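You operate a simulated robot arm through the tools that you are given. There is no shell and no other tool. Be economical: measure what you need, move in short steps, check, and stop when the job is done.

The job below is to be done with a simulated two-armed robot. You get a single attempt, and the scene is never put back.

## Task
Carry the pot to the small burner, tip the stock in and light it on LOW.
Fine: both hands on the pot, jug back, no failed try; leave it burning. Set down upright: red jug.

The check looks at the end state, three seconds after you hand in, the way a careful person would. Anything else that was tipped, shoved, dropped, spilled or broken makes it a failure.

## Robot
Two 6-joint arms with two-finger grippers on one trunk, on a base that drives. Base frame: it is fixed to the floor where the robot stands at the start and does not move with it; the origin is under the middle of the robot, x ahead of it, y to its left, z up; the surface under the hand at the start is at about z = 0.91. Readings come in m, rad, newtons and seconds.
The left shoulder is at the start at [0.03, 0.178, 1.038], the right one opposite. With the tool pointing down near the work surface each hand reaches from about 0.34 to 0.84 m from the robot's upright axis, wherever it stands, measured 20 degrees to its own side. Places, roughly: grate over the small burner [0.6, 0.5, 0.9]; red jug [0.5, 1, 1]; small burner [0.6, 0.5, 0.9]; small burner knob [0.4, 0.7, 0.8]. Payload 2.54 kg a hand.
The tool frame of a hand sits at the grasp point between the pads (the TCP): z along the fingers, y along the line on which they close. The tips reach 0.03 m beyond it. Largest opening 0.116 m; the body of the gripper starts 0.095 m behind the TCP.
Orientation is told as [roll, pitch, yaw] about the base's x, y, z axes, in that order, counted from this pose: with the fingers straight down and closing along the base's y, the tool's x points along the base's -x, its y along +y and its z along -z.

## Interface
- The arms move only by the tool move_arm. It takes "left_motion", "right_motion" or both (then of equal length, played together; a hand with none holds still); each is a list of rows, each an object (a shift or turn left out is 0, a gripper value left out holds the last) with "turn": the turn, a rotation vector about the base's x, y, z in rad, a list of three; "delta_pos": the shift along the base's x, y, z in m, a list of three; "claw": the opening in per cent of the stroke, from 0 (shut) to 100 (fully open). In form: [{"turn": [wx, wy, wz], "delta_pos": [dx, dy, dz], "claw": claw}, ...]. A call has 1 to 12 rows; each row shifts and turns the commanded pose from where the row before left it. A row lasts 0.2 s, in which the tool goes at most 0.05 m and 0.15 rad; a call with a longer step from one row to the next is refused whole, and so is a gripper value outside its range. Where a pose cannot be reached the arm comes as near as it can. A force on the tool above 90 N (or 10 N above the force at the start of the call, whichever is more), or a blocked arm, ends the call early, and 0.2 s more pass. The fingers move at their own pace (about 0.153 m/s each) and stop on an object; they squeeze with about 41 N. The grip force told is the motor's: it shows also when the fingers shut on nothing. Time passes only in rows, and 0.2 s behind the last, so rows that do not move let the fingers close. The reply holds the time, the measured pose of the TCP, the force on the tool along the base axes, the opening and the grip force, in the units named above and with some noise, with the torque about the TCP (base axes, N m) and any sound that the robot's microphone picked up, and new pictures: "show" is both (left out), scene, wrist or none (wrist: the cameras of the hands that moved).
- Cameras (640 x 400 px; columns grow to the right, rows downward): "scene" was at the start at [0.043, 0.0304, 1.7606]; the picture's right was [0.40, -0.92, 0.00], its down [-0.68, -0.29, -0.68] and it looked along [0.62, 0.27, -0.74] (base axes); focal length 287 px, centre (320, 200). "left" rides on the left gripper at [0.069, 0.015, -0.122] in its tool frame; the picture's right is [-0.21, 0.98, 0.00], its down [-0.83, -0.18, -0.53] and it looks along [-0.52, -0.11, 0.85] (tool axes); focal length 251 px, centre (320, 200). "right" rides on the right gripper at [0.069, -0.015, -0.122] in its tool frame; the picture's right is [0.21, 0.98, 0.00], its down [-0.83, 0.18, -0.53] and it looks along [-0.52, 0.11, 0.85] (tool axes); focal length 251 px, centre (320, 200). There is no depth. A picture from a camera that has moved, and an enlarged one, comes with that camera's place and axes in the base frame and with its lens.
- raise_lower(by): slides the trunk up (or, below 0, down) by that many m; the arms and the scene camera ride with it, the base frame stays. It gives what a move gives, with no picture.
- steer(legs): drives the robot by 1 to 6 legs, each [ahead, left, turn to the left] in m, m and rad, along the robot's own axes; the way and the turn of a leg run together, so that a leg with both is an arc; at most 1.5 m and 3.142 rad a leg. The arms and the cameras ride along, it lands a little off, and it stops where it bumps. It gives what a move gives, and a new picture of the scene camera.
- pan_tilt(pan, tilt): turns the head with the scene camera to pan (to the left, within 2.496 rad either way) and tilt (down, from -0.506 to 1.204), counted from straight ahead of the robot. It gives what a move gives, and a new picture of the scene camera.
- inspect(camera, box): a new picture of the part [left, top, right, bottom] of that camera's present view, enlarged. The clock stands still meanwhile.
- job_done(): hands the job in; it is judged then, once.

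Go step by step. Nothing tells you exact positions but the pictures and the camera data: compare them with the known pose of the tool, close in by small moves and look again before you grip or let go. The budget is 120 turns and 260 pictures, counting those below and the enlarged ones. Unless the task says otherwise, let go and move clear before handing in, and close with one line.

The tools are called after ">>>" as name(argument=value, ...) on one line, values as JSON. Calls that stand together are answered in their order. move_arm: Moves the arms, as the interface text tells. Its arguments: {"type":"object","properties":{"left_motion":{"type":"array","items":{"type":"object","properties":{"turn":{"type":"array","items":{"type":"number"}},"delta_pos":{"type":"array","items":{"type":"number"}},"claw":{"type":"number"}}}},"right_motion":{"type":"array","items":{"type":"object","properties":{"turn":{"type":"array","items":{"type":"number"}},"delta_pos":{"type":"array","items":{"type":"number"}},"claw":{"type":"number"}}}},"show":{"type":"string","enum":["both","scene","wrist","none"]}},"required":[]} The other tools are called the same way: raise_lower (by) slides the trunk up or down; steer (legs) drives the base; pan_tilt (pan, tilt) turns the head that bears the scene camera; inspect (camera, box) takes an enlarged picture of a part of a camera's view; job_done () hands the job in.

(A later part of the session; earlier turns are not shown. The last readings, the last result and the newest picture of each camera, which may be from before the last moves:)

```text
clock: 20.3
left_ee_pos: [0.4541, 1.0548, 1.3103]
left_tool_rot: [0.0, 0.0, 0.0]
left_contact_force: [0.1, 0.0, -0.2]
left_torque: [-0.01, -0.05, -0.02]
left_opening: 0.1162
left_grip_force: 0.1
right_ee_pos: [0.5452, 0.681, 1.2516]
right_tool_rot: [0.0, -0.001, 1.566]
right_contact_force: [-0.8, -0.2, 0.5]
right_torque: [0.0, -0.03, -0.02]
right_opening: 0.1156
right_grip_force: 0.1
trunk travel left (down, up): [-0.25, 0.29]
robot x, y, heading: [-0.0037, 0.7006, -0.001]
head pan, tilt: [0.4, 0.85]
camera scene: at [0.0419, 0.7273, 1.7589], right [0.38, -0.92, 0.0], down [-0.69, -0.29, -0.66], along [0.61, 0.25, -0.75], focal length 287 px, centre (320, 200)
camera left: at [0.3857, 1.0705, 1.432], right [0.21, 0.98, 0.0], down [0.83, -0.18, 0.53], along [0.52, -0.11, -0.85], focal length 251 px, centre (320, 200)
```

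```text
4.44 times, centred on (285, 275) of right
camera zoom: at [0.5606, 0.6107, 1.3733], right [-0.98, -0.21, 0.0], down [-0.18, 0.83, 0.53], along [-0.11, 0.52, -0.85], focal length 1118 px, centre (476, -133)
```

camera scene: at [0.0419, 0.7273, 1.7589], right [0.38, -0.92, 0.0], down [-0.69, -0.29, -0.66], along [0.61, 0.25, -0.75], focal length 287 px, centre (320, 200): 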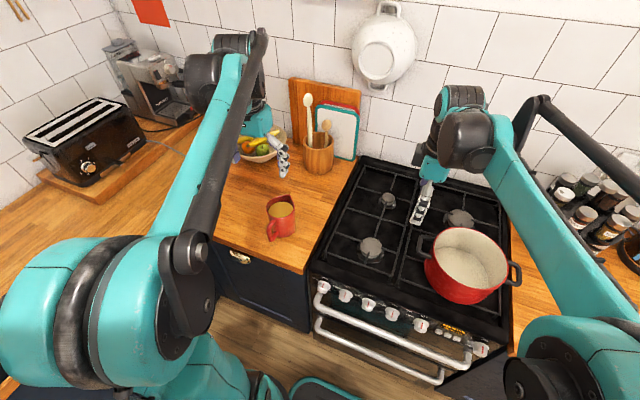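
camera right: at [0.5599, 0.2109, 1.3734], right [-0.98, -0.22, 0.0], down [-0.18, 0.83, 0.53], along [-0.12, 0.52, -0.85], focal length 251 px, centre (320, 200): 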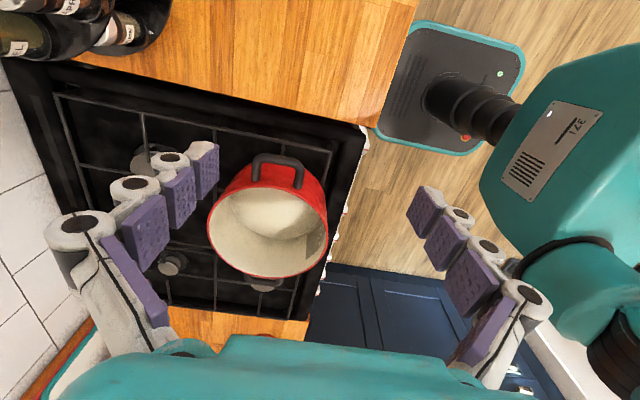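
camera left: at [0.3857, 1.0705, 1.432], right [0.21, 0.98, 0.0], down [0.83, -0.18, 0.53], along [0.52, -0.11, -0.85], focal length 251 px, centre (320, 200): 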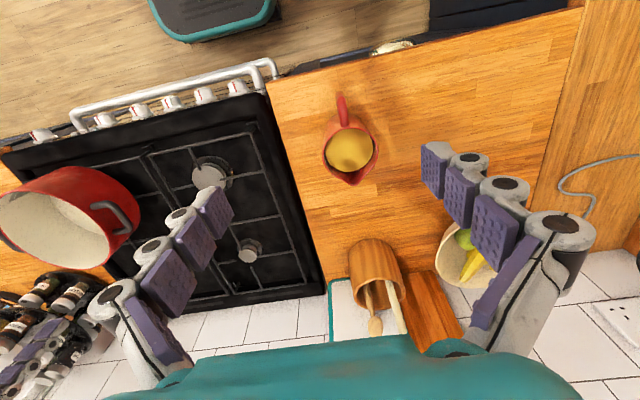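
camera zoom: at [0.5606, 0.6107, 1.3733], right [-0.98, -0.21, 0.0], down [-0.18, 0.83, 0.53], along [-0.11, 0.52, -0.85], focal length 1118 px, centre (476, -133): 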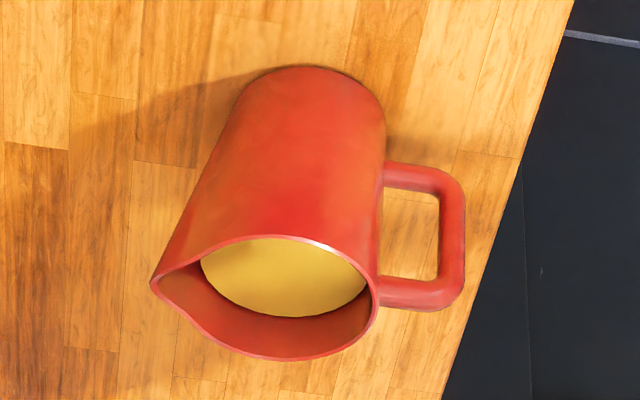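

Jug measured: centre ≈(0.553, 1.087), rim z≈1.03, diameter ≈0.094, spout +x, handle −x out to ≈0.465. I plan to grip the body from the handle side, then tip forward. First I'll move the right hand away and dry-run the pour pose over the pot with the empty left hand.

>>> move_arm(left_motion=[{"delta_pos": [0.007, -0.046, 0], "turn": [0, 0.065, 0]}, {"delta_pos": [0.007, -0.046, 0], "turn": [0, 0.065, 0]}, {"delta_pos": [0.007, -0.046, 0], "turn": [0, 0.065, 0]}, {"delta_pos": [0.007, -0.046, 0], "turn": [0, 0.065, 0]}, {"delta_pos": [0.007, -0.046, 0], "turn": [0, 0.065, 0]}, {"delta_pos": [0.007, -0.046, 0], "turn": [0, 0.065, 0]}, {"delta_pos": [0.007, -0.046, 0], "turn": [0, 0.065, 0]}, {"delta_pos": [0.007, -0.046, 0], "turn": [0, 0.065, 0]}, {"delta_pos": [0.007, -0.046, 0], "turn": [0, 0.065, 0]}, {"delta_pos": [0.007, -0.046, 0], "turn": [0, 0.065, 0]}, {"delta_pos": [0.007, -0.046, 0], "turn": [0, 0.065, 0]}, {"delta_pos": [0.007, -0.046, 0], "turn": [0, 0.07, 0]}], right_motion=[{"delta_pos": [-0.0125, -0.0445, 0.005]}, {"delta_pos": [-0.0125, -0.0445, 0.005]}, {"delta_pos": [-0.0125, -0.0445, 0.005]}, {"delta_pos": [-0.0125, -0.0445, 0.005]}, {"delta_pos": [-0.0125, -0.0445, 0.005]}, {"delta_pos": [-0.0125, -0.0445, 0.005]}, {"delta_pos": [-0.0125, -0.0445, 0.005]}, {"delta_pos": [-0.0125, -0.0445, 0.005]}, {"delta_pos": [-0.0125, -0.0445, 0.005]}, {"delta_pos": [-0.0125, -0.0445, 0.005]}, {"delta_pos": [-0.0125, -0.0445, 0.005]}, {"delta_pos": [-0.0125, -0.0445, 0.005]}], show="scene")

>>> move_arm(left_motion=[{"delta_pos": [0, 0, -0.025]}, {"delta_pos": [0, 0, -0.045]}, {"delta_pos": [0, 0, -0.04]}, {"delta_pos": [0, 0, 0]}])

```text
clock: 22.9
left_ee_pos: [0.4933, 0.4731, 1.2985]
left_tool_rot: [-0.074, 0.589, 0.009]
left_contact_force: [-1.0, -1.3, 0.0]
left_torque: [0.09, -0.06, -0.07]
left_opening: 0.1158
left_grip_force: 0.1
left hand out of reach, approached as far as the arm can: row 8, 9, 10, 11, 12
right_ee_pos: [0.3946, 0.1388, 1.3107]
right_tool_rot: [-0.001, -0.003, 1.566]
right_contact_force: [0.3, -2.1, -0.7]
right_torque: [0.16, -0.08, -0.01]
right_opening: 0.116
right_grip_force: 0.1
trunk travel left (down, up): [-0.25, 0.29]
robot x, y, heading: [-0.0008, 0.7014, -0.004]
head pan, tilt: [0.4, 0.85]
camera scene: at [0.0405, 0.7216, 1.7589], right [0.39, -0.92, 0.0], down [-0.69, -0.29, -0.66], along [0.61, 0.26, -0.75], focal length 287 px, centre (320, 200)
```

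scene: 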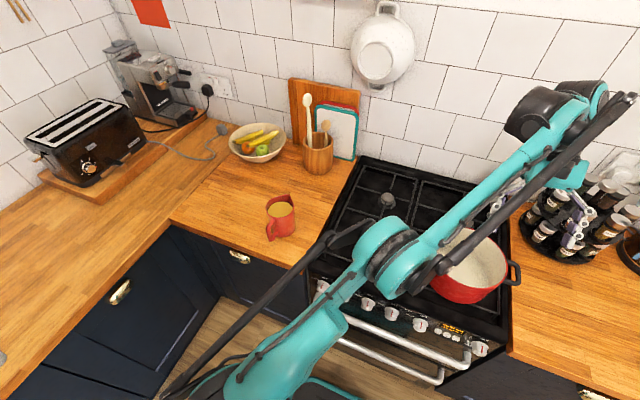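

```text
clock: 23.9
left_ee_pos: [0.4929, 0.4764, 1.1876]
left_tool_rot: [-0.079, 0.592, 0.003]
left_contact_force: [0.1, -0.2, 0.6]
left_torque: [0.01, 0.0, 0.0]
left_opening: 0.1161
left_grip_force: 0.1
right_ee_pos: [0.3964, 0.1433, 1.3116]
right_tool_rot: [0.001, -0.001, 1.566]
right_contact_force: [-0.1, -1.1, 0.3]
right_torque: [0.01, -0.01, 0.01]
right_opening: 0.1161
right_grip_force: 0.1
trunk travel left (down, up): [-0.25, 0.29]
robot x, y, heading: [-0.0, 0.6994, -0.005]
head pan, tilt: [0.4, 0.85]
camera scene: at [0.0422, 0.7267, 1.7589], right [0.38, -0.92, 0.0], down [-0.69, -0.29, -0.66], along [0.61, 0.25, -0.75], focal length 287 px, centre (320, 200)
camera left: at [0.5024, 0.5011, 1.3263], right [0.13, 0.97, -0.18], down [0.99, -0.14, -0.01], along [-0.03, -0.18, -0.98], focal length 251 px, centre (320, 200)
```

scene: 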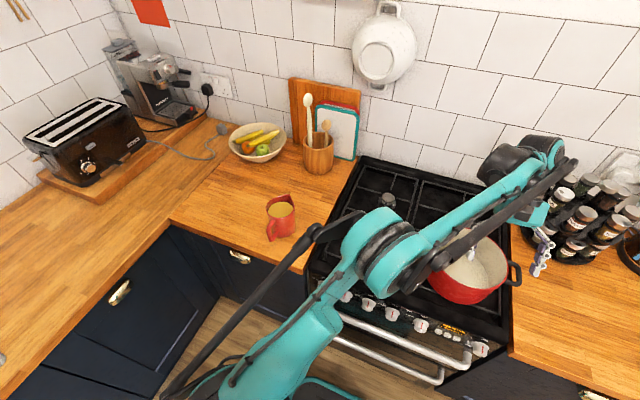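
left: 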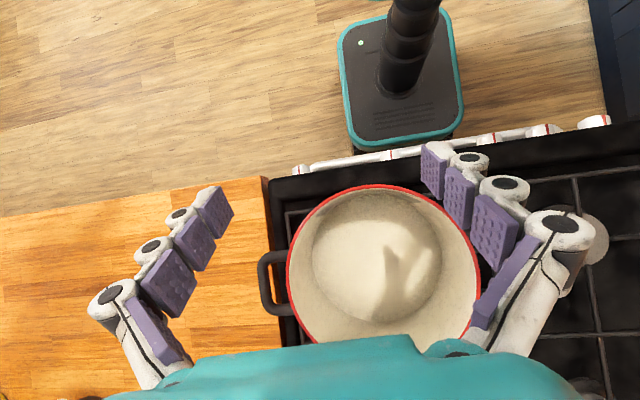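

At this base position the pour pose is at the reach limit. I'll shift the base right to test it with the pot more in front of the left shoulder.

>>> steer(legs=[[0, -0.3, 0]])

>>> move_arm(left_motion=[{"delta_pos": [0, 0.045, 0.0]}, {"delta_pos": [0, 0.045, 0.0]}, {"delta_pos": [0, 0.045, 0.0]}, {"delta_pos": [0, 0.045, 0]}, {"delta_pos": [0, 0.045, 0]}, {"delta_pos": [0, 0.045, 0]}, {"delta_pos": [0, 0.03, 0.0]}, {"delta_pos": [0, 0, 0]}])

```text
clock: 25.9
left_ee_pos: [0.49, 0.1774, 1.1873]
left_tool_rot: [-0.078, 0.593, 0.005]
left_contact_force: [-0.6, 0.1, 0.3]
left_torque: [0.03, -0.01, -0.02]
left_opening: 0.1156
left_grip_force: 0.1
right_ee_pos: [0.3951, -0.1574, 1.3119]
right_tool_rot: [-0.001, 0.001, 1.566]
right_contact_force: [0.4, 0.1, 0.3]
right_torque: [0.02, 0.03, -0.01]
right_opening: 0.1159
right_grip_force: 0.1
trunk travel left (down, up): [-0.25, 0.29]
robot x, y, heading: [-0.0011, 0.4002, -0.006]
head pan, tilt: [0.4, 0.85]
camera scene: at [0.0414, 0.4266, 1.7588], right [0.39, -0.92, 0.0], down [-0.69, -0.29, -0.66], along [0.61, 0.25, -0.75], focal length 287 px, centre (320, 200)
```

scene: 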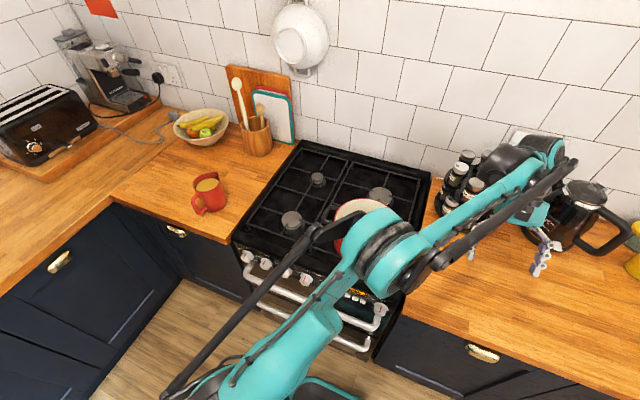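

```text
clock: 27.7
left_ee_pos: [0.4712, 0.4299, 1.1889]
left_tool_rot: [-0.11, 0.482, 0.015]
left_contact_force: [0.3, -0.7, 0.0]
left_torque: [0.03, 0.0, 0.01]
left_opening: 0.1159
left_grip_force: 0.0
left hand out of reach, approached as far as the arm can: row 1, 2, 3, 4, 5, 6
right_ee_pos: [0.3946, -0.1567, 1.3116]
right_tool_rot: [0.001, 0.0, 1.567]
right_contact_force: [-0.6, -0.2, -0.1]
right_torque: [-0.01, -0.01, -0.03]
right_opening: 0.1161
right_grip_force: 0.0
trunk travel left (down, up): [-0.25, 0.29]
robot x, y, heading: [-0.0014, 0.4002, -0.002]
head pan, tilt: [0.4, 0.85]
camera scene: at [0.0414, 0.4271, 1.7588], right [0.38, -0.92, 0.0], down [-0.69, -0.29, -0.66], along [0.61, 0.25, -0.75], focal length 287 px, centre (320, 200)
camera left: at [0.4663, 0.4574, 1.3254], right [0.13, 0.97, -0.19], down [0.99, -0.11, 0.1], along [0.08, -0.2, -0.98], focal length 251 px, centre (320, 200)
```

scene: 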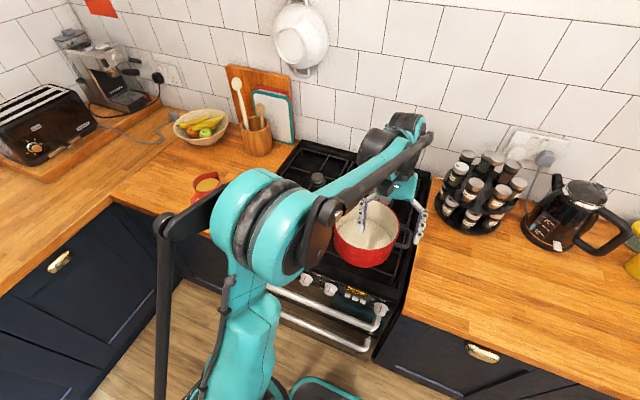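
left: 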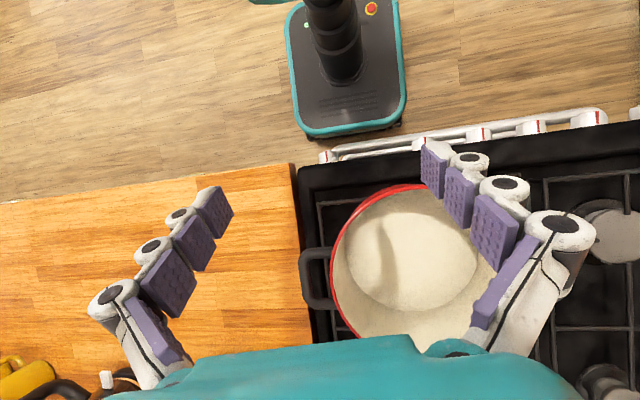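

Tilting past vertical is limited here; I'll raise the trunk so the forearm slopes down more, then retry.

>>> raise_lower(by=0.2)

>>> move_arm(left_motion=[{"delta_pos": [0.02, 0.02, -0.04]}, {"delta_pos": [0.02, 0.02, -0.04]}, {"delta_pos": [0.02, 0.02, -0.04]}, {"delta_pos": [0.01, 0.01, -0.04]}, {"delta_pos": [0.0, 0.0, -0.04]}, {"delta_pos": [0.0, 0.0, 0]}])

```text
clock: 29.9
left_ee_pos: [0.4731, 0.4293, 1.3872]
left_tool_rot: [-0.11, 0.485, 0.014]
left_contact_force: [-0.1, -0.3, 0.3]
left_torque: [0.01, 0.0, -0.03]
left_opening: 0.116
left_grip_force: 0.0
right_ee_pos: [0.3952, -0.1559, 1.5125]
right_tool_rot: [0.002, -0.001, 1.565]
right_contact_force: [0.6, -0.8, -0.5]
right_torque: [0.0, 0.0, -0.01]
right_opening: 0.1161
right_grip_force: 0.1
trunk travel left (down, up): [-0.45, 0.09]
robot x, y, heading: [-0.0004, 0.3992, -0.006]
head pan, tilt: [0.4, 0.85]
```

```text
clock: 31.3
left_ee_pos: [0.5414, 0.4887, 1.1905]
left_tool_rot: [-0.109, 0.459, 0.021]
left_contact_force: [0.3, -1.0, 0.0]
left_torque: [0.02, 0.02, 0.0]
left_opening: 0.1157
left_grip_force: 0.1
left hand out of reach, approached as far as the arm can: row 3, 4, 5
right_ee_pos: [0.3942, -0.1562, 1.5135]
right_tool_rot: [-0.001, 0.001, 1.566]
right_contact_force: [-0.5, 0.3, -0.5]
right_torque: [0.03, -0.01, -0.04]
right_opening: 0.1156
right_grip_force: 0.0
trunk travel left (down, up): [-0.45, 0.09]
robot x, y, heading: [-0.0005, 0.4013, -0.003]
head pan, tilt: [0.4, 0.85]
camera scene: at [0.0407, 0.4279, 1.9589], right [0.39, -0.92, 0.0], down [-0.69, -0.29, -0.66], along [0.61, 0.25, -0.75], focal length 287 px, centre (320, 200)
camera left: at [0.5312, 0.5171, 1.3277], right [0.13, 0.97, -0.19], down [0.99, -0.1, 0.13], along [0.1, -0.21, -0.97], focal length 251 px, centre (320, 200)
```

scene: 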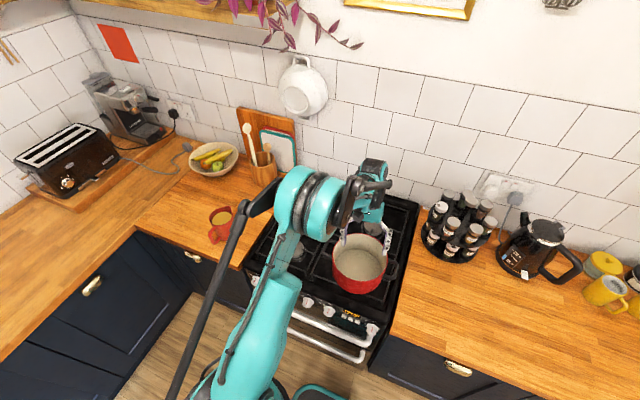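
left: 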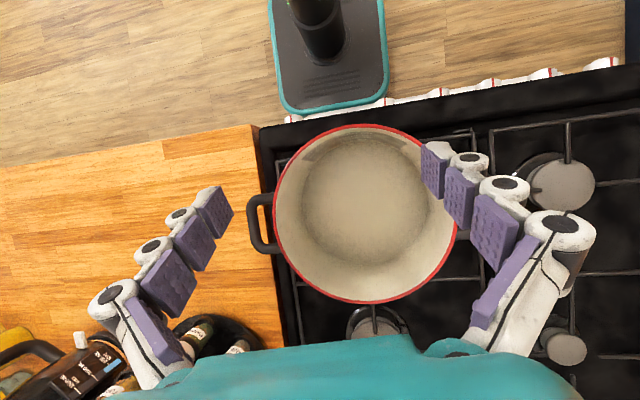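

26° past vertical is reachable over the pot with the trunk raised, so gripping the jug with a nearly horizontal tool gives a full pour. I'll lift the left hand, drive left, and straighten the tool.

>>> move_arm(left_motion=[{"delta_pos": [-0.01, 0, 0.04], "turn": [0.02, -0.14, 0]}, {"delta_pos": [-0.01, 0, 0.04], "turn": [0.02, -0.14, 0]}, {"delta_pos": [-0.01, 0, 0.03], "turn": [0.02, -0.14, 0]}, {"delta_pos": [-0.01, 0, 0.0], "turn": [0.02, -0.1, 0]}], show="none")

>>> steer(legs=[[0, 0.35, 0]])

```text
clock: 32.3
left_ee_pos: [0.4974, 0.4889, 1.3003]
left_tool_rot: [-0.04, -0.041, 0.031]
left_contact_force: [0.0, 0.4, 0.1]
left_torque: [-0.01, -0.03, -0.01]
left_opening: 0.1159
left_grip_force: 0.0
right_ee_pos: [0.393, -0.1561, 1.5133]
right_tool_rot: [-0.002, 0.001, 1.566]
right_contact_force: [-0.2, 0.0, 1.4]
right_torque: [0.03, -0.02, -0.03]
right_opening: 0.116
right_grip_force: 0.0
trunk travel left (down, up): [-0.45, 0.09]
robot x, y, heading: [0.0029, 0.4006, -0.007]
head pan, tilt: [0.4, 0.85]
```

```text
clock: 34.6
left_ee_pos: [0.5011, 0.8386, 1.2977]
left_tool_rot: [-0.039, -0.037, 0.031]
left_contact_force: [0.0, -1.7, 0.4]
left_torque: [0.01, 0.01, 0.01]
left_opening: 0.1161
left_grip_force: 0.1
right_ee_pos: [0.3965, 0.1938, 1.5128]
right_tool_rot: [0.001, 0.001, 1.564]
right_contact_force: [-0.5, -0.7, -0.2]
right_torque: [-0.01, 0.0, 0.0]
right_opening: 0.116
right_grip_force: 0.1
trunk travel left (down, up): [-0.45, 0.09]
robot x, y, heading: [0.0016, 0.7485, -0.004]
head pan, tilt: [0.4, 0.85]
camera scene: at [0.0432, 0.778, 1.9588], right [0.38, -0.92, 0.0], down [-0.69, -0.29, -0.66], along [0.61, 0.25, -0.75], focal length 287 px, centre (320, 200)
```

scene: 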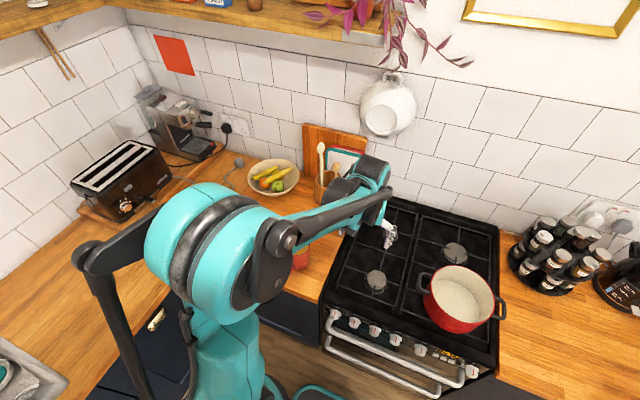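

I'll back the base off 0.15 m to give the horizontal tool room, then set the approach pose in front of the jug handle.

>>> steer(legs=[[-0.15, 0, 0]])

>>> move_arm(left_motion=[{"delta_pos": [0.003, 0.025, -0.01], "turn": [0.004, -0.139, -0.003]}, {"delta_pos": [0.003, 0.025, -0.01], "turn": [0.004, -0.139, -0.003]}, {"delta_pos": [0.003, 0.025, -0.01], "turn": [0.004, -0.139, -0.003]}, {"delta_pos": [0.003, 0.025, -0.01], "turn": [0.004, -0.139, -0.003]}, {"delta_pos": [0.003, 0.025, -0.01], "turn": [0.004, -0.139, -0.003]}, {"delta_pos": [0.003, 0.025, -0.01], "turn": [0.004, -0.139, -0.003]}, {"delta_pos": [0.003, 0.025, -0.01], "turn": [0.004, -0.139, -0.003]}, {"delta_pos": [0.003, 0.025, -0.01], "turn": [0.004, -0.139, -0.003]}, {"delta_pos": [0.003, 0.025, -0.01], "turn": [0.004, -0.139, -0.003]}, {"delta_pos": [0.003, 0.025, -0.01], "turn": [0.004, -0.139, -0.003]}])

```text
clock: 36.0
left_ee_pos: [0.3508, 0.8409, 1.2979]
left_tool_rot: [-0.039, -0.038, 0.029]
left_contact_force: [1.0, 0.1, -0.8]
left_torque: [0.0, 0.01, -0.02]
left_opening: 0.1159
left_grip_force: 0.1
right_ee_pos: [0.2457, 0.196, 1.5115]
right_tool_rot: [0.001, 0.0, 1.567]
right_contact_force: [1.1, 0.4, 0.7]
right_torque: [0.01, 0.0, -0.01]
right_opening: 0.116
right_grip_force: 0.1
trunk travel left (down, up): [-0.45, 0.09]
robot x, y, heading: [-0.1501, 0.7509, -0.003]
head pan, tilt: [0.4, 0.85]
camera scene: at [-0.1068, 0.7796, 1.9587], right [0.38, -0.92, 0.0], down [-0.69, -0.29, -0.66], along [0.61, 0.25, -0.75], focal length 287 px, centre (320, 200)
```

scene: 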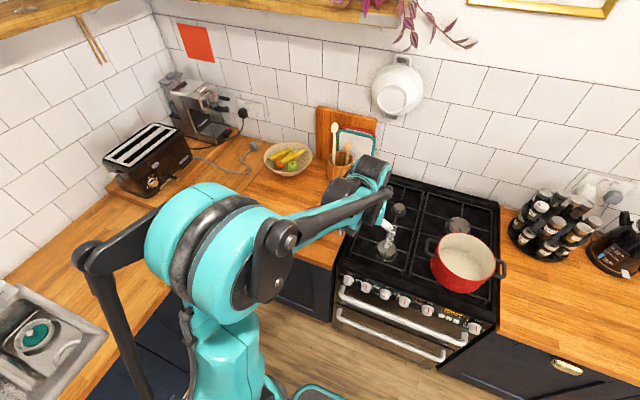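

```text
clock: 38.2
left_ee_pos: [0.448, 1.1221, 1.3352]
left_tool_rot: [0.065, -1.427, -0.097]
left_contact_force: [0.0, 0.8, -1.2]
left_torque: [-0.01, -0.03, -0.02]
left_opening: 0.1157
left_grip_force: 0.1
left hand out of reach, approached as far as the arm can: row 6, 7, 8, 9, 10
right_ee_pos: [0.2455, 0.1976, 1.5133]
right_tool_rot: [0.0, 0.002, 1.565]
right_contact_force: [-0.5, 0.8, 0.7]
right_torque: [-0.04, 0.01, -0.01]
right_opening: 0.1159
right_grip_force: 0.1
trunk travel left (down, up): [-0.45, 0.09]
robot x, y, heading: [-0.1519, 0.7505, -0.005]
head pan, tilt: [0.4, 0.85]
camera scene: at [-0.108, 0.7823, 1.9587], right [0.38, -0.92, 0.0], down [-0.69, -0.29, -0.66], along [0.61, 0.25, -0.75], focal length 287 px, centre (320, 200)
camera left: at [0.3181, 1.1423, 1.2845], right [0.06, 0.97, 0.22], down [-0.42, -0.18, 0.89], along [0.91, -0.15, 0.39], focal length 251 px, centre (320, 200)
```

scene: 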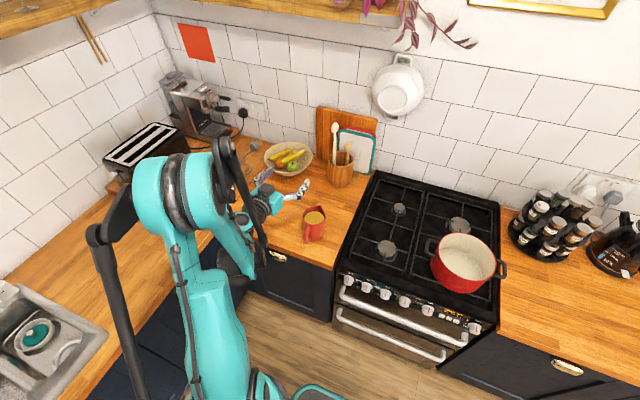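
left: 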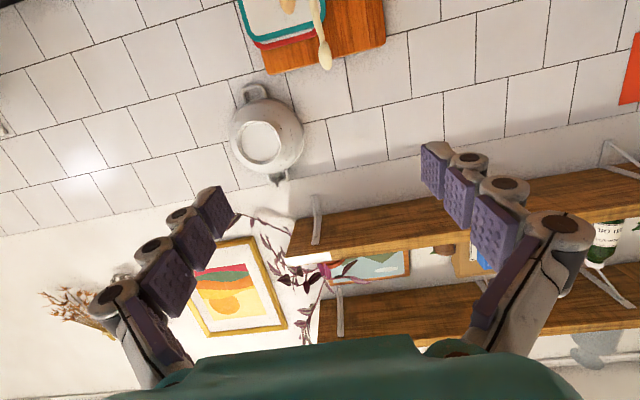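

The arm is folded too tightly; I'll back off another 0.15 m and then bring the hand down to approach height.

>>> steer(legs=[[-0.15, 0, 0]])

>>> move_arm(left_motion=[{"delta_pos": [0.01, -0.005, -0.03], "turn": [-0.015, 0, 0.02]}, {"delta_pos": [0.01, -0.005, -0.03], "turn": [-0.015, 0, 0.02]}, {"delta_pos": [0.01, -0.005, -0.03], "turn": [-0.015, 0, 0.02]}, {"delta_pos": [0.01, -0.005, -0.03], "turn": [-0.015, 0, 0.02]}, {"delta_pos": [0.01, -0.005, -0.03], "turn": [0, 0, 0.02]}])

```text
clock: 39.5
left_ee_pos: [0.2965, 1.1203, 1.3352]
left_tool_rot: [0.072, -1.424, -0.104]
left_contact_force: [-0.9, 0.0, 0.1]
left_torque: [0.0, -0.03, -0.02]
left_opening: 0.1158
left_grip_force: 0.0
right_ee_pos: [0.0948, 0.1966, 1.5109]
right_tool_rot: [0.0, 0.0, 1.565]
right_contact_force: [1.7, 0.2, -0.4]
right_torque: [0.01, 0.02, 0.03]
right_opening: 0.1158
right_grip_force: 0.1
trunk travel left (down, up): [-0.45, 0.09]
robot x, y, heading: [-0.3049, 0.7495, -0.008]
head pan, tilt: [0.4, 0.85]
camera scene: at [-0.2586, 0.7802, 1.9588], right [0.38, -0.92, 0.0], down [-0.69, -0.29, -0.66], along [0.61, 0.25, -0.75], focal length 287 px, centre (320, 200)
```

scene: 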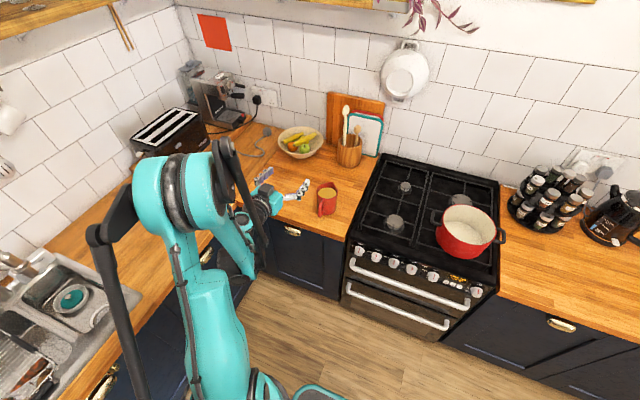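

```text
clock: 40.7
left_ee_pos: [0.4043, 1.1228, 1.2449]
left_tool_rot: [-0.333, -1.416, 0.392]
left_contact_force: [0.3, -1.2, 0.8]
left_torque: [0.0, -0.03, -0.01]
left_opening: 0.116
left_grip_force: 0.0
left hand out of reach, approached as far as the arm can: row 1, 2, 3, 4, 5
right_ee_pos: [0.093, 0.1967, 1.5123]
right_tool_rot: [0.001, -0.001, 1.565]
right_contact_force: [-0.4, 0.4, 0.2]
right_torque: [0.03, 0.0, 0.01]
right_opening: 0.1161
right_grip_force: 0.1
trunk travel left (down, up): [-0.45, 0.09]
robot x, y, heading: [-0.3034, 0.7502, -0.01]
head pan, tilt: [0.4, 0.85]
camera scene: at [-0.2596, 0.7806, 1.9588], right [0.38, -0.92, 0.0], down [-0.69, -0.29, -0.66], along [0.61, 0.25, -0.75], focal length 287 px, centre (320, 200)
camera left: at [0.273, 1.1268, 1.1938], right [-0.03, 0.99, 0.16], down [-0.4, -0.16, 0.9], along [0.92, -0.03, 0.4], focal length 251 px, centre (320, 200)
```

scene: 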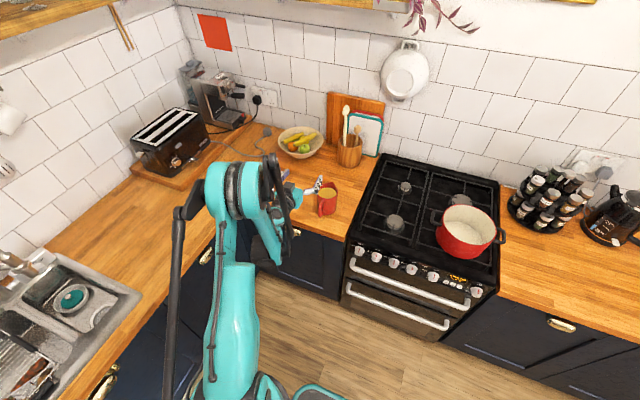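
left: 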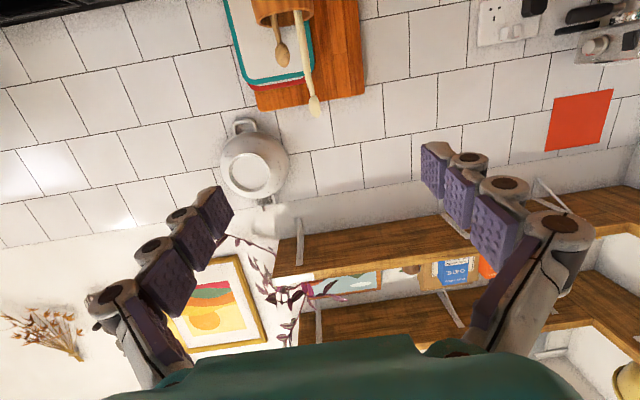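

The wrist limit comes from the steep forearm, so lowering the trunk should help.

>>> raise_lower(by=-0.2)

>>> move_arm(left_motion=[{"delta_pos": [0.0, -0.01, 0.0], "turn": [0.06, 0, 0]}, {"delta_pos": [0.0, -0.01, 0], "turn": [0, 0, 0]}, {"delta_pos": [0, -0.01, 0], "turn": [0, 0, 0]}])

```text
clock: 42.9
left_ee_pos: [0.4029, 1.1226, 1.0464]
left_tool_rot: [-0.328, -1.417, 0.389]
left_contact_force: [-0.5, -0.3, 0.8]
left_torque: [-0.01, 0.0, 0.0]
left_opening: 0.1158
left_grip_force: 0.1
right_ee_pos: [0.0923, 0.1962, 1.3116]
right_tool_rot: [0.001, -0.001, 1.565]
right_contact_force: [-0.8, 0.6, 0.5]
right_torque: [-0.01, 0.03, -0.05]
right_opening: 0.1161
right_grip_force: 0.1
trunk travel left (down, up): [-0.25, 0.29]
robot x, y, heading: [-0.3017, 0.7511, -0.006]
head pan, tilt: [0.4, 0.85]
```

```text
clock: 43.7
left_ee_pos: [0.4098, 1.0959, 1.0511]
left_tool_rot: [0.07, -1.425, -0.005]
left_contact_force: [-0.1, 0.2, 0.6]
left_torque: [0.05, 0.03, 0.02]
left_opening: 0.116
left_grip_force: 0.0
left hand out of reach, approached as far as the arm can: row 1, 3
right_ee_pos: [0.0923, 0.1955, 1.312]
right_tool_rot: [-0.002, 0.0, 1.566]
right_contact_force: [0.6, -0.2, -0.6]
right_torque: [0.02, -0.02, 0.01]
right_opening: 0.116
right_grip_force: 0.0
trunk travel left (down, up): [-0.25, 0.29]
robot x, y, heading: [-0.3042, 0.7508, -0.005]
head pan, tilt: [0.4, 0.85]
camera scene: at [-0.2606, 0.7799, 1.7588], right [0.38, -0.92, 0.0], down [-0.69, -0.29, -0.66], along [0.61, 0.25, -0.75], focal length 287 px, centre (320, 200)
camera left: at [0.2792, 1.1023, 1.0007], right [-0.03, 0.97, 0.22], down [-0.4, -0.22, 0.89], along [0.92, -0.06, 0.39], focal length 251 px, centre (320, 200)
```

scene: 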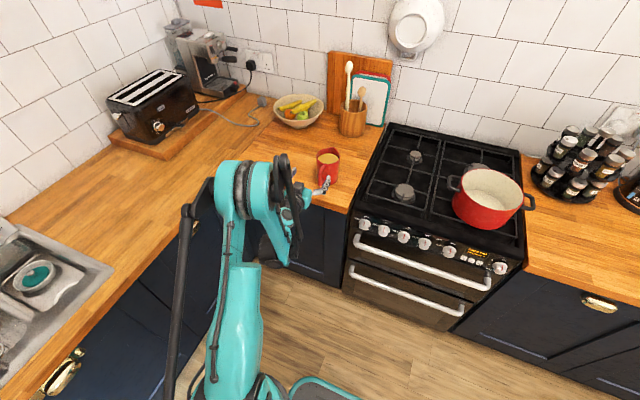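
left: 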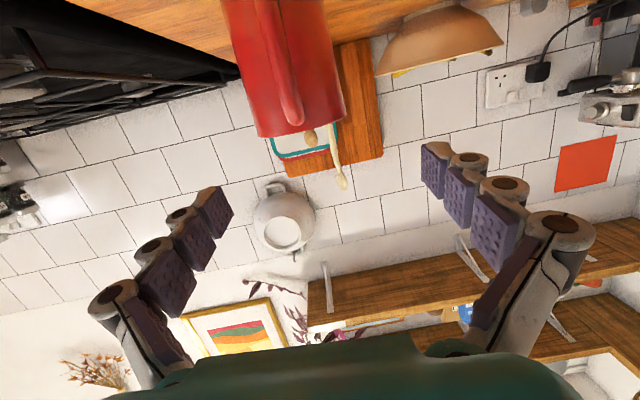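

The hand is now in front of the jug, nearly horizontal. I'll lower it to grip height and square it up before advancing.

>>> move_arm(left_motion=[{"delta_pos": [0.0, -0.004, -0.018], "turn": [0, 0, -0.035]}, {"delta_pos": [0.0, -0.004, -0.018], "turn": [0, 0, -0.035]}, {"delta_pos": [0, 0, -0.018]}])

```text
clock: 44.5
left_ee_pos: [0.4323, 1.0951, 1.0087]
left_tool_rot: [0.069, -1.424, -0.073]
left_contact_force: [0.2, 0.1, 0.2]
left_torque: [0.01, -0.04, -0.02]
left_opening: 0.1159
left_grip_force: 0.1
left hand out of reach, approached as far as the arm can: row 1, 2, 3
right_ee_pos: [0.0939, 0.1962, 1.3111]
right_tool_rot: [-0.001, 0.0, 1.565]
right_contact_force: [0.0, 0.2, -0.5]
right_torque: [-0.02, 0.05, -0.03]
right_opening: 0.1161
right_grip_force: 0.1
trunk travel left (down, up): [-0.25, 0.29]
robot x, y, heading: [-0.3039, 0.7536, -0.0]
head pan, tilt: [0.4, 0.85]
camera scene: at [-0.2598, 0.7808, 1.7588], right [0.38, -0.92, 0.0], down [-0.69, -0.29, -0.66], along [0.61, 0.25, -0.75], focal length 287 px, centre (320, 200)
camera left: at [0.3014, 1.1122, 0.9592], right [0.04, 0.97, 0.22], down [-0.41, -0.19, 0.89], along [0.91, -0.12, 0.39], focal length 251 px, centre (320, 200)
```

scene: 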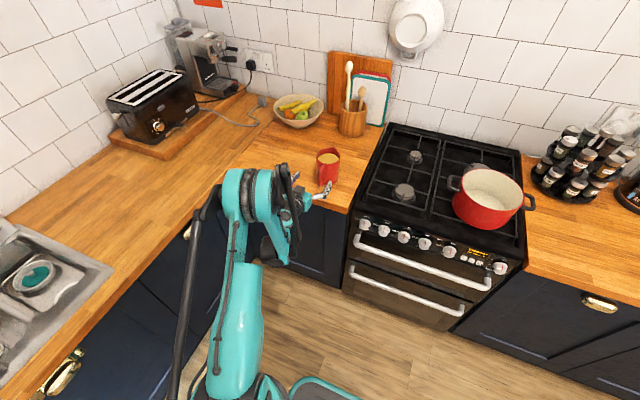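
left: 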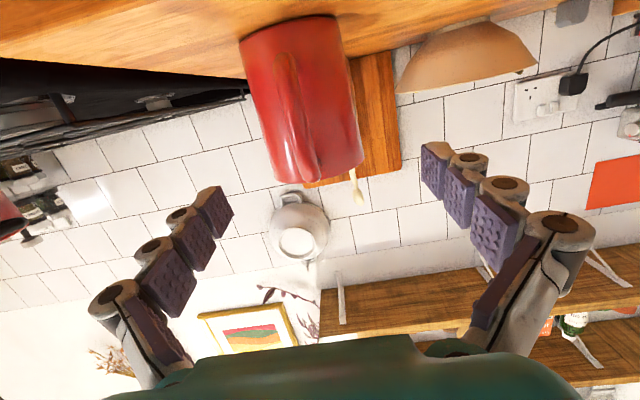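

The tool axis is aligned now. I'll correct y by −8 mm and advance partway around the jug, with fingers on either side.

>>> move_arm(left_motion=[{"delta_pos": [0.01, -0.008, -0.004]}, {"delta_pos": [0.02, 0, -0.005]}, {"delta_pos": [0.02, 0, -0.004]}])

```text
clock: 45.3
left_ee_pos: [0.48, 1.0871, 0.9959]
left_tool_rot: [0.067, -1.429, -0.072]
left_contact_force: [-0.2, 0.0, -0.3]
left_torque: [0.0, 0.02, 0.01]
left_opening: 0.1158
left_grip_force: 0.0
right_ee_pos: [0.0938, 0.1951, 1.3116]
right_tool_rot: [0.001, 0.001, 1.566]
right_contact_force: [0.7, -1.1, 0.1]
right_torque: [0.03, 0.06, 0.02]
right_opening: 0.1162
right_grip_force: 0.0
trunk travel left (down, up): [-0.25, 0.29]
robot x, y, heading: [-0.3017, 0.7491, -0.005]
head pan, tilt: [0.4, 0.85]
camera scene: at [-0.2599, 0.7802, 1.7588], right [0.38, -0.92, 0.0], down [-0.69, -0.29, -0.66], along [0.61, 0.25, -0.75], focal length 287 px, centre (320, 200)
camera left: at [0.3507, 1.1031, 0.9452], right [0.04, 0.97, 0.22], down [-0.41, -0.19, 0.89], along [0.91, -0.12, 0.39], focal length 251 px, centre (320, 200)
```

scene: 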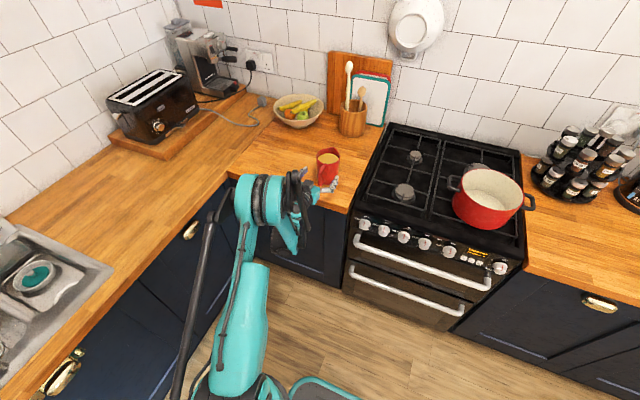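
left: 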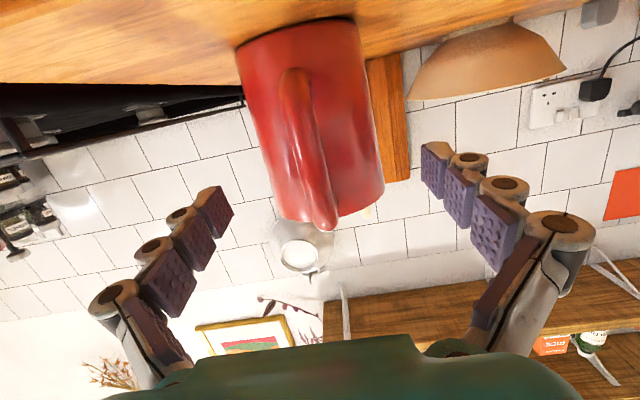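

Well centred. Advancing to the grip position.

>>> move_arm(left_motion=[{"delta_pos": [0.02, -0.001, 0]}, {"delta_pos": [0.02, 0, 0]}, {"delta_pos": [0.016, 0, -0.001]}])

>>> inspect(camera="scene", box=[280, 130, 380, 220])

```text
clock: 46.1
left_ee_pos: [0.5368, 1.0867, 0.9933]
left_tool_rot: [0.071, -1.428, -0.075]
left_contact_force: [-0.2, 0.2, 0.0]
left_torque: [-0.01, -0.01, 0.01]
left_opening: 0.116
left_grip_force: 0.1
right_ee_pos: [0.0929, 0.1967, 1.3109]
right_tool_rot: [0.0, 0.0, 1.566]
right_contact_force: [0.4, 0.3, -0.1]
right_torque: [0.01, 0.04, -0.02]
right_opening: 0.1158
right_grip_force: 0.0
trunk travel left (down, up): [-0.25, 0.29]
robot x, y, heading: [-0.3003, 0.7549, -0.004]
head pan, tilt: [0.4, 0.85]
camera scene: at [-0.26, 0.7804, 1.7588], right [0.38, -0.92, 0.0], down [-0.69, -0.29, -0.66], along [0.61, 0.25, -0.75], focal length 287 px, centre (320, 200)
camera left: at [0.4064, 1.1025, 0.9432], right [0.04, 0.97, 0.22], down [-0.41, -0.19, 0.89], along [0.91, -0.12, 0.39], focal length 251 px, centre (320, 200)
```

scene: 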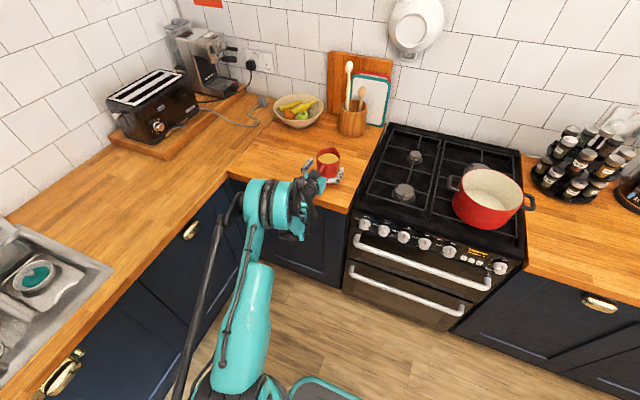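
left: 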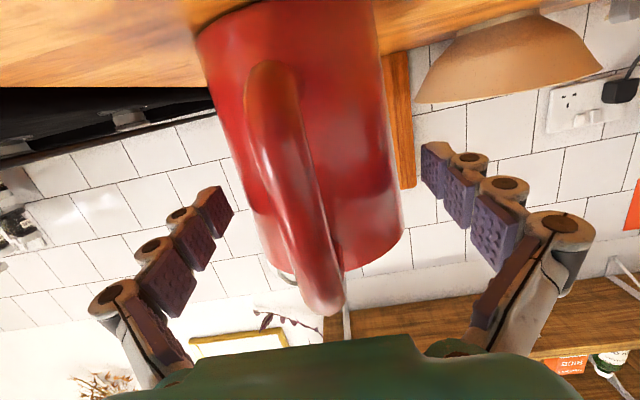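

```text
4.44 times, centred on (330, 175) of scene
camera zoom: at [-0.26, 0.7804, 1.7588], right [0.38, -0.92, 0.0], down [-0.69, -0.29, -0.66], along [0.61, 0.25, -0.75], focal length 1275 px, centre (276, 311)
```

zoom: 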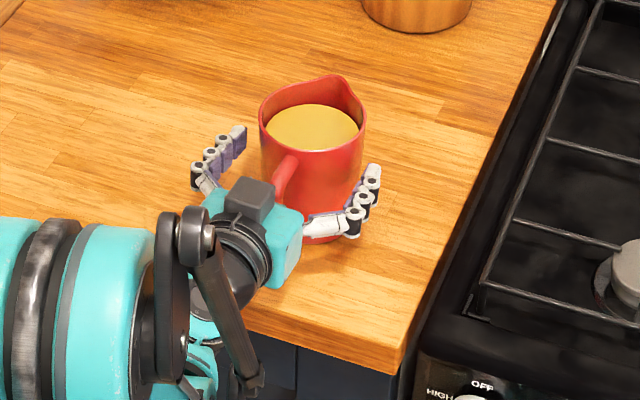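

The fingers straddle the body symmetrically. I'll go a few mm further and close gradually.

>>> move_arm(left_motion=[{"delta_pos": [0.006, 0, 0]}, {"claw": 88}, {"claw": 80}, {"claw": 70}, {"claw": 0}, {"claw": 0}, {"claw": 0}])

>>> inspect(camera="scene", box=[280, 130, 380, 220])

```text
clock: 47.7
left_ee_pos: [0.5417, 1.0856, 0.9951]
left_tool_rot: [0.072, -1.428, -0.076]
left_contact_force: [-0.5, 0.0, 0.6]
left_torque: [0.02, 0.09, -0.02]
left_opening: 0.0926
left_grip_force: 41.4
right_ee_pos: [0.0915, 0.1954, 1.3124]
right_tool_rot: [-0.001, 0.001, 1.568]
right_contact_force: [-0.2, -0.9, 0.6]
right_torque: [-0.05, 0.02, 0.01]
right_opening: 0.116
right_grip_force: 0.0
trunk travel left (down, up): [-0.25, 0.29]
robot x, y, heading: [-0.3038, 0.7512, -0.007]
head pan, tilt: [0.4, 0.85]
camera scene: at [-0.2608, 0.7804, 1.7588], right [0.38, -0.92, 0.0], down [-0.69, -0.29, -0.66], along [0.61, 0.25, -0.75], focal length 287 px, centre (320, 200)
camera left: at [0.4116, 1.1022, 0.9438], right [0.04, 0.97, 0.22], down [-0.41, -0.19, 0.89], along [0.91, -0.12, 0.39], focal length 251 px, centre (320, 200)
```

scene: 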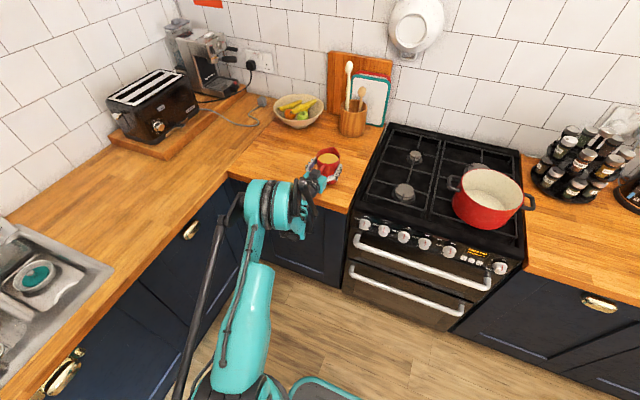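
left: 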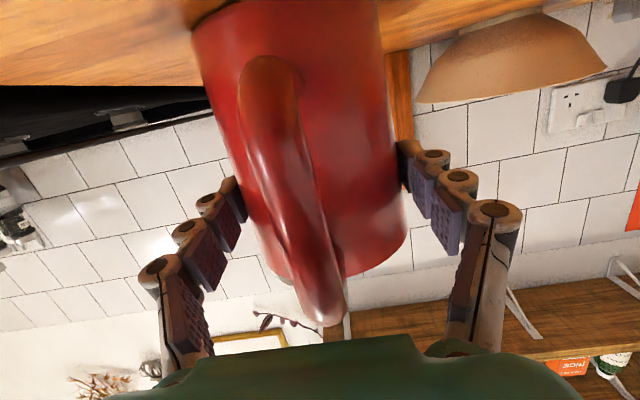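

```text
4.44 times, centred on (330, 175) of scene
camera zoom: at [-0.2608, 0.7804, 1.7588], right [0.38, -0.92, 0.0], down [-0.69, -0.29, -0.66], along [0.61, 0.25, -0.75], focal length 1275 px, centre (276, 311)
```

zoom: 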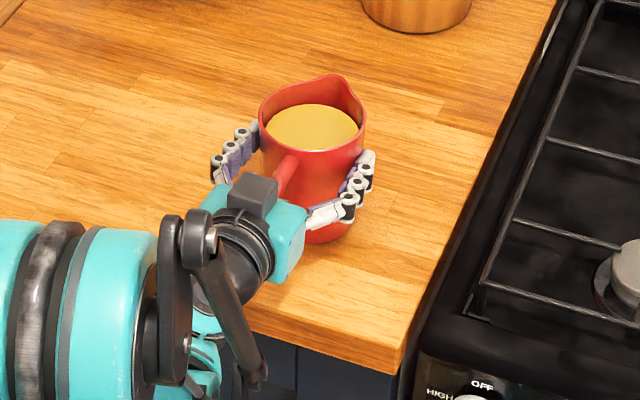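

Gripped at 0.093 m opening. Small lift first to test the hold, then the trunk takes it up.

>>> move_arm(left_motion=[{"delta_pos": [0, 0, 0.005]}, {"delta_pos": [0, 0, 0.01]}, {"delta_pos": [0, 0, 0.01]}, {"delta_pos": [0, 0, 0.005]}])

>>> inspect(camera="scene", box=[280, 130, 380, 220])

```text
clock: 48.7
left_ee_pos: [0.5403, 1.0853, 1.0259]
left_tool_rot: [0.071, -1.429, -0.073]
left_contact_force: [-0.6, 0.5, -2.2]
left_torque: [0.0, -0.01, 0.01]
left_opening: 0.0927
left_grip_force: 40.9
right_ee_pos: [0.0929, 0.1953, 1.3124]
right_tool_rot: [0.001, -0.001, 1.566]
right_contact_force: [0.6, 0.0, -0.6]
right_torque: [-0.02, 0.06, 0.01]
right_opening: 0.116
right_grip_force: 0.1
trunk travel left (down, up): [-0.25, 0.29]
robot x, y, heading: [-0.2987, 0.7493, -0.006]
head pan, tilt: [0.4, 0.85]
camera scene: at [-0.2604, 0.7806, 1.7588], right [0.38, -0.92, 0.0], down [-0.69, -0.29, -0.66], along [0.61, 0.25, -0.75], focal length 287 px, centre (320, 200)
camera left: at [0.4114, 1.1024, 0.9739], right [0.04, 0.97, 0.22], down [-0.41, -0.19, 0.89], along [0.91, -0.12, 0.39], focal length 251 px, centre (320, 200)
```

scene: 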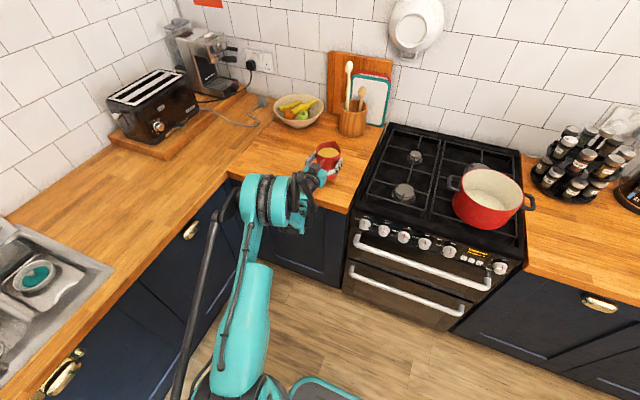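
left: 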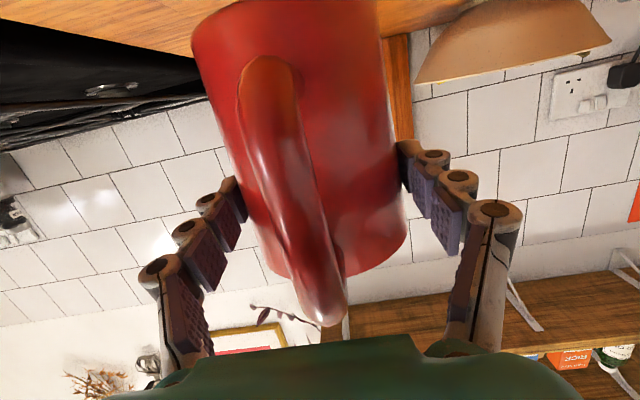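

```text
4.44 times, centred on (330, 175) of scene
camera zoom: at [-0.2604, 0.7806, 1.7588], right [0.38, -0.92, 0.0], down [-0.69, -0.29, -0.66], along [0.61, 0.25, -0.75], focal length 1275 px, centre (276, 311)
```

zoom: 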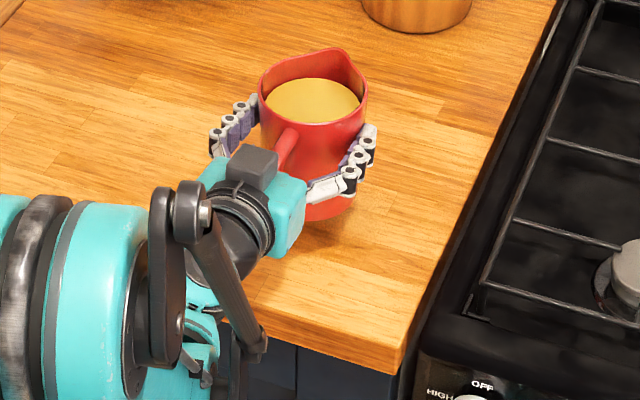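

Held securely. I'll raise the jug clear of the pot's height, then drive right.

>>> move_arm(left_motion=[{"delta_pos": [0, 0, 0.01]}, {"delta_pos": [0, 0, 0.02]}, {"delta_pos": [0, 0, 0.025]}, {"delta_pos": [0, 0, 0.025]}, {"delta_pos": [0, 0, 0.025]}, {"delta_pos": [0, 0, 0.025]}, {"delta_pos": [0, 0, 0.025]}, {"delta_pos": [0, 0, 0.015]}, {"delta_pos": [0, 0, 0.005]}], show="none")

>>> steer(legs=[[0, -0.4, 0]])

>>> inspect(camera="left", box=[0, 0, 640, 400])

```text
clock: 50.7
left_ee_pos: [0.5421, 1.0865, 1.1992]
left_tool_rot: [0.07, -1.428, -0.074]
left_contact_force: [0.0, -0.8, -3.0]
left_torque: [-0.06, 0.0, 0.01]
left_opening: 0.0928
left_grip_force: 41.2
right_ee_pos: [0.0927, 0.1953, 1.3121]
right_tool_rot: [-0.001, -0.001, 1.566]
right_contact_force: [0.1, 0.5, 0.1]
right_torque: [0.02, 0.03, 0.0]
right_opening: 0.116
right_grip_force: 0.2
trunk travel left (down, up): [-0.25, 0.29]
robot x, y, heading: [-0.3035, 0.7513, -0.012]
head pan, tilt: [0.4, 0.85]
```

```text
clock: 53.2
left_ee_pos: [0.5401, 0.6956, 1.2005]
left_tool_rot: [0.076, -1.427, -0.074]
left_contact_force: [-0.5, 0.3, -2.5]
left_torque: [0.01, 0.02, -0.02]
left_opening: 0.0928
left_grip_force: 41.5
right_ee_pos: [0.095, -0.1966, 1.3114]
right_tool_rot: [0.0, 0.001, 1.571]
right_contact_force: [-0.5, 0.0, 1.1]
right_torque: [0.02, -0.01, -0.03]
right_opening: 0.116
right_grip_force: 0.0
trunk travel left (down, up): [-0.25, 0.29]
robot x, y, heading: [-0.305, 0.3551, -0.001]
head pan, tilt: [0.4, 0.85]
camera scene: at [-0.2617, 0.3855, 1.7588], right [0.39, -0.92, 0.0], down [-0.69, -0.29, -0.66], along [0.61, 0.26, -0.75], focal length 287 px, centre (320, 200)
```

scene: 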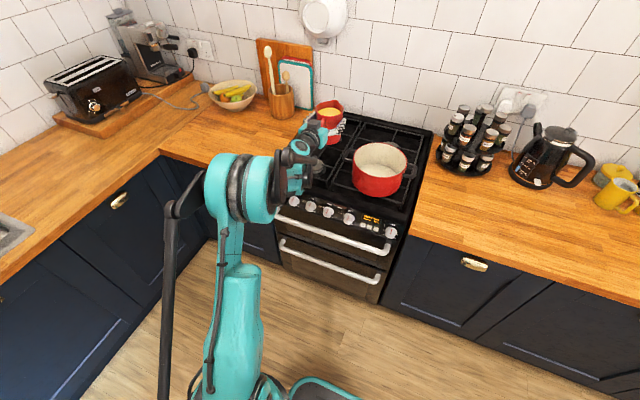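

```text
1.00 times, centred on (320, 200) of left (not enlarged: the box is as wide or as high as the picture)
camera zoom: at [0.4092, 0.7115, 1.1495], right [0.03, 0.97, 0.22], down [-0.41, -0.19, 0.89], along [0.91, -0.12, 0.39], focal length 251 px, centre (320, 200)
```

zoom: 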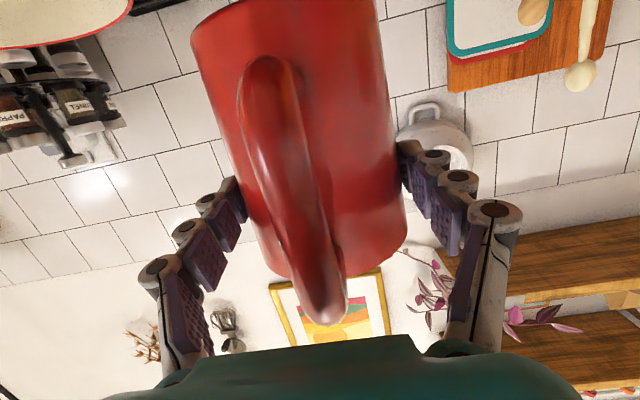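

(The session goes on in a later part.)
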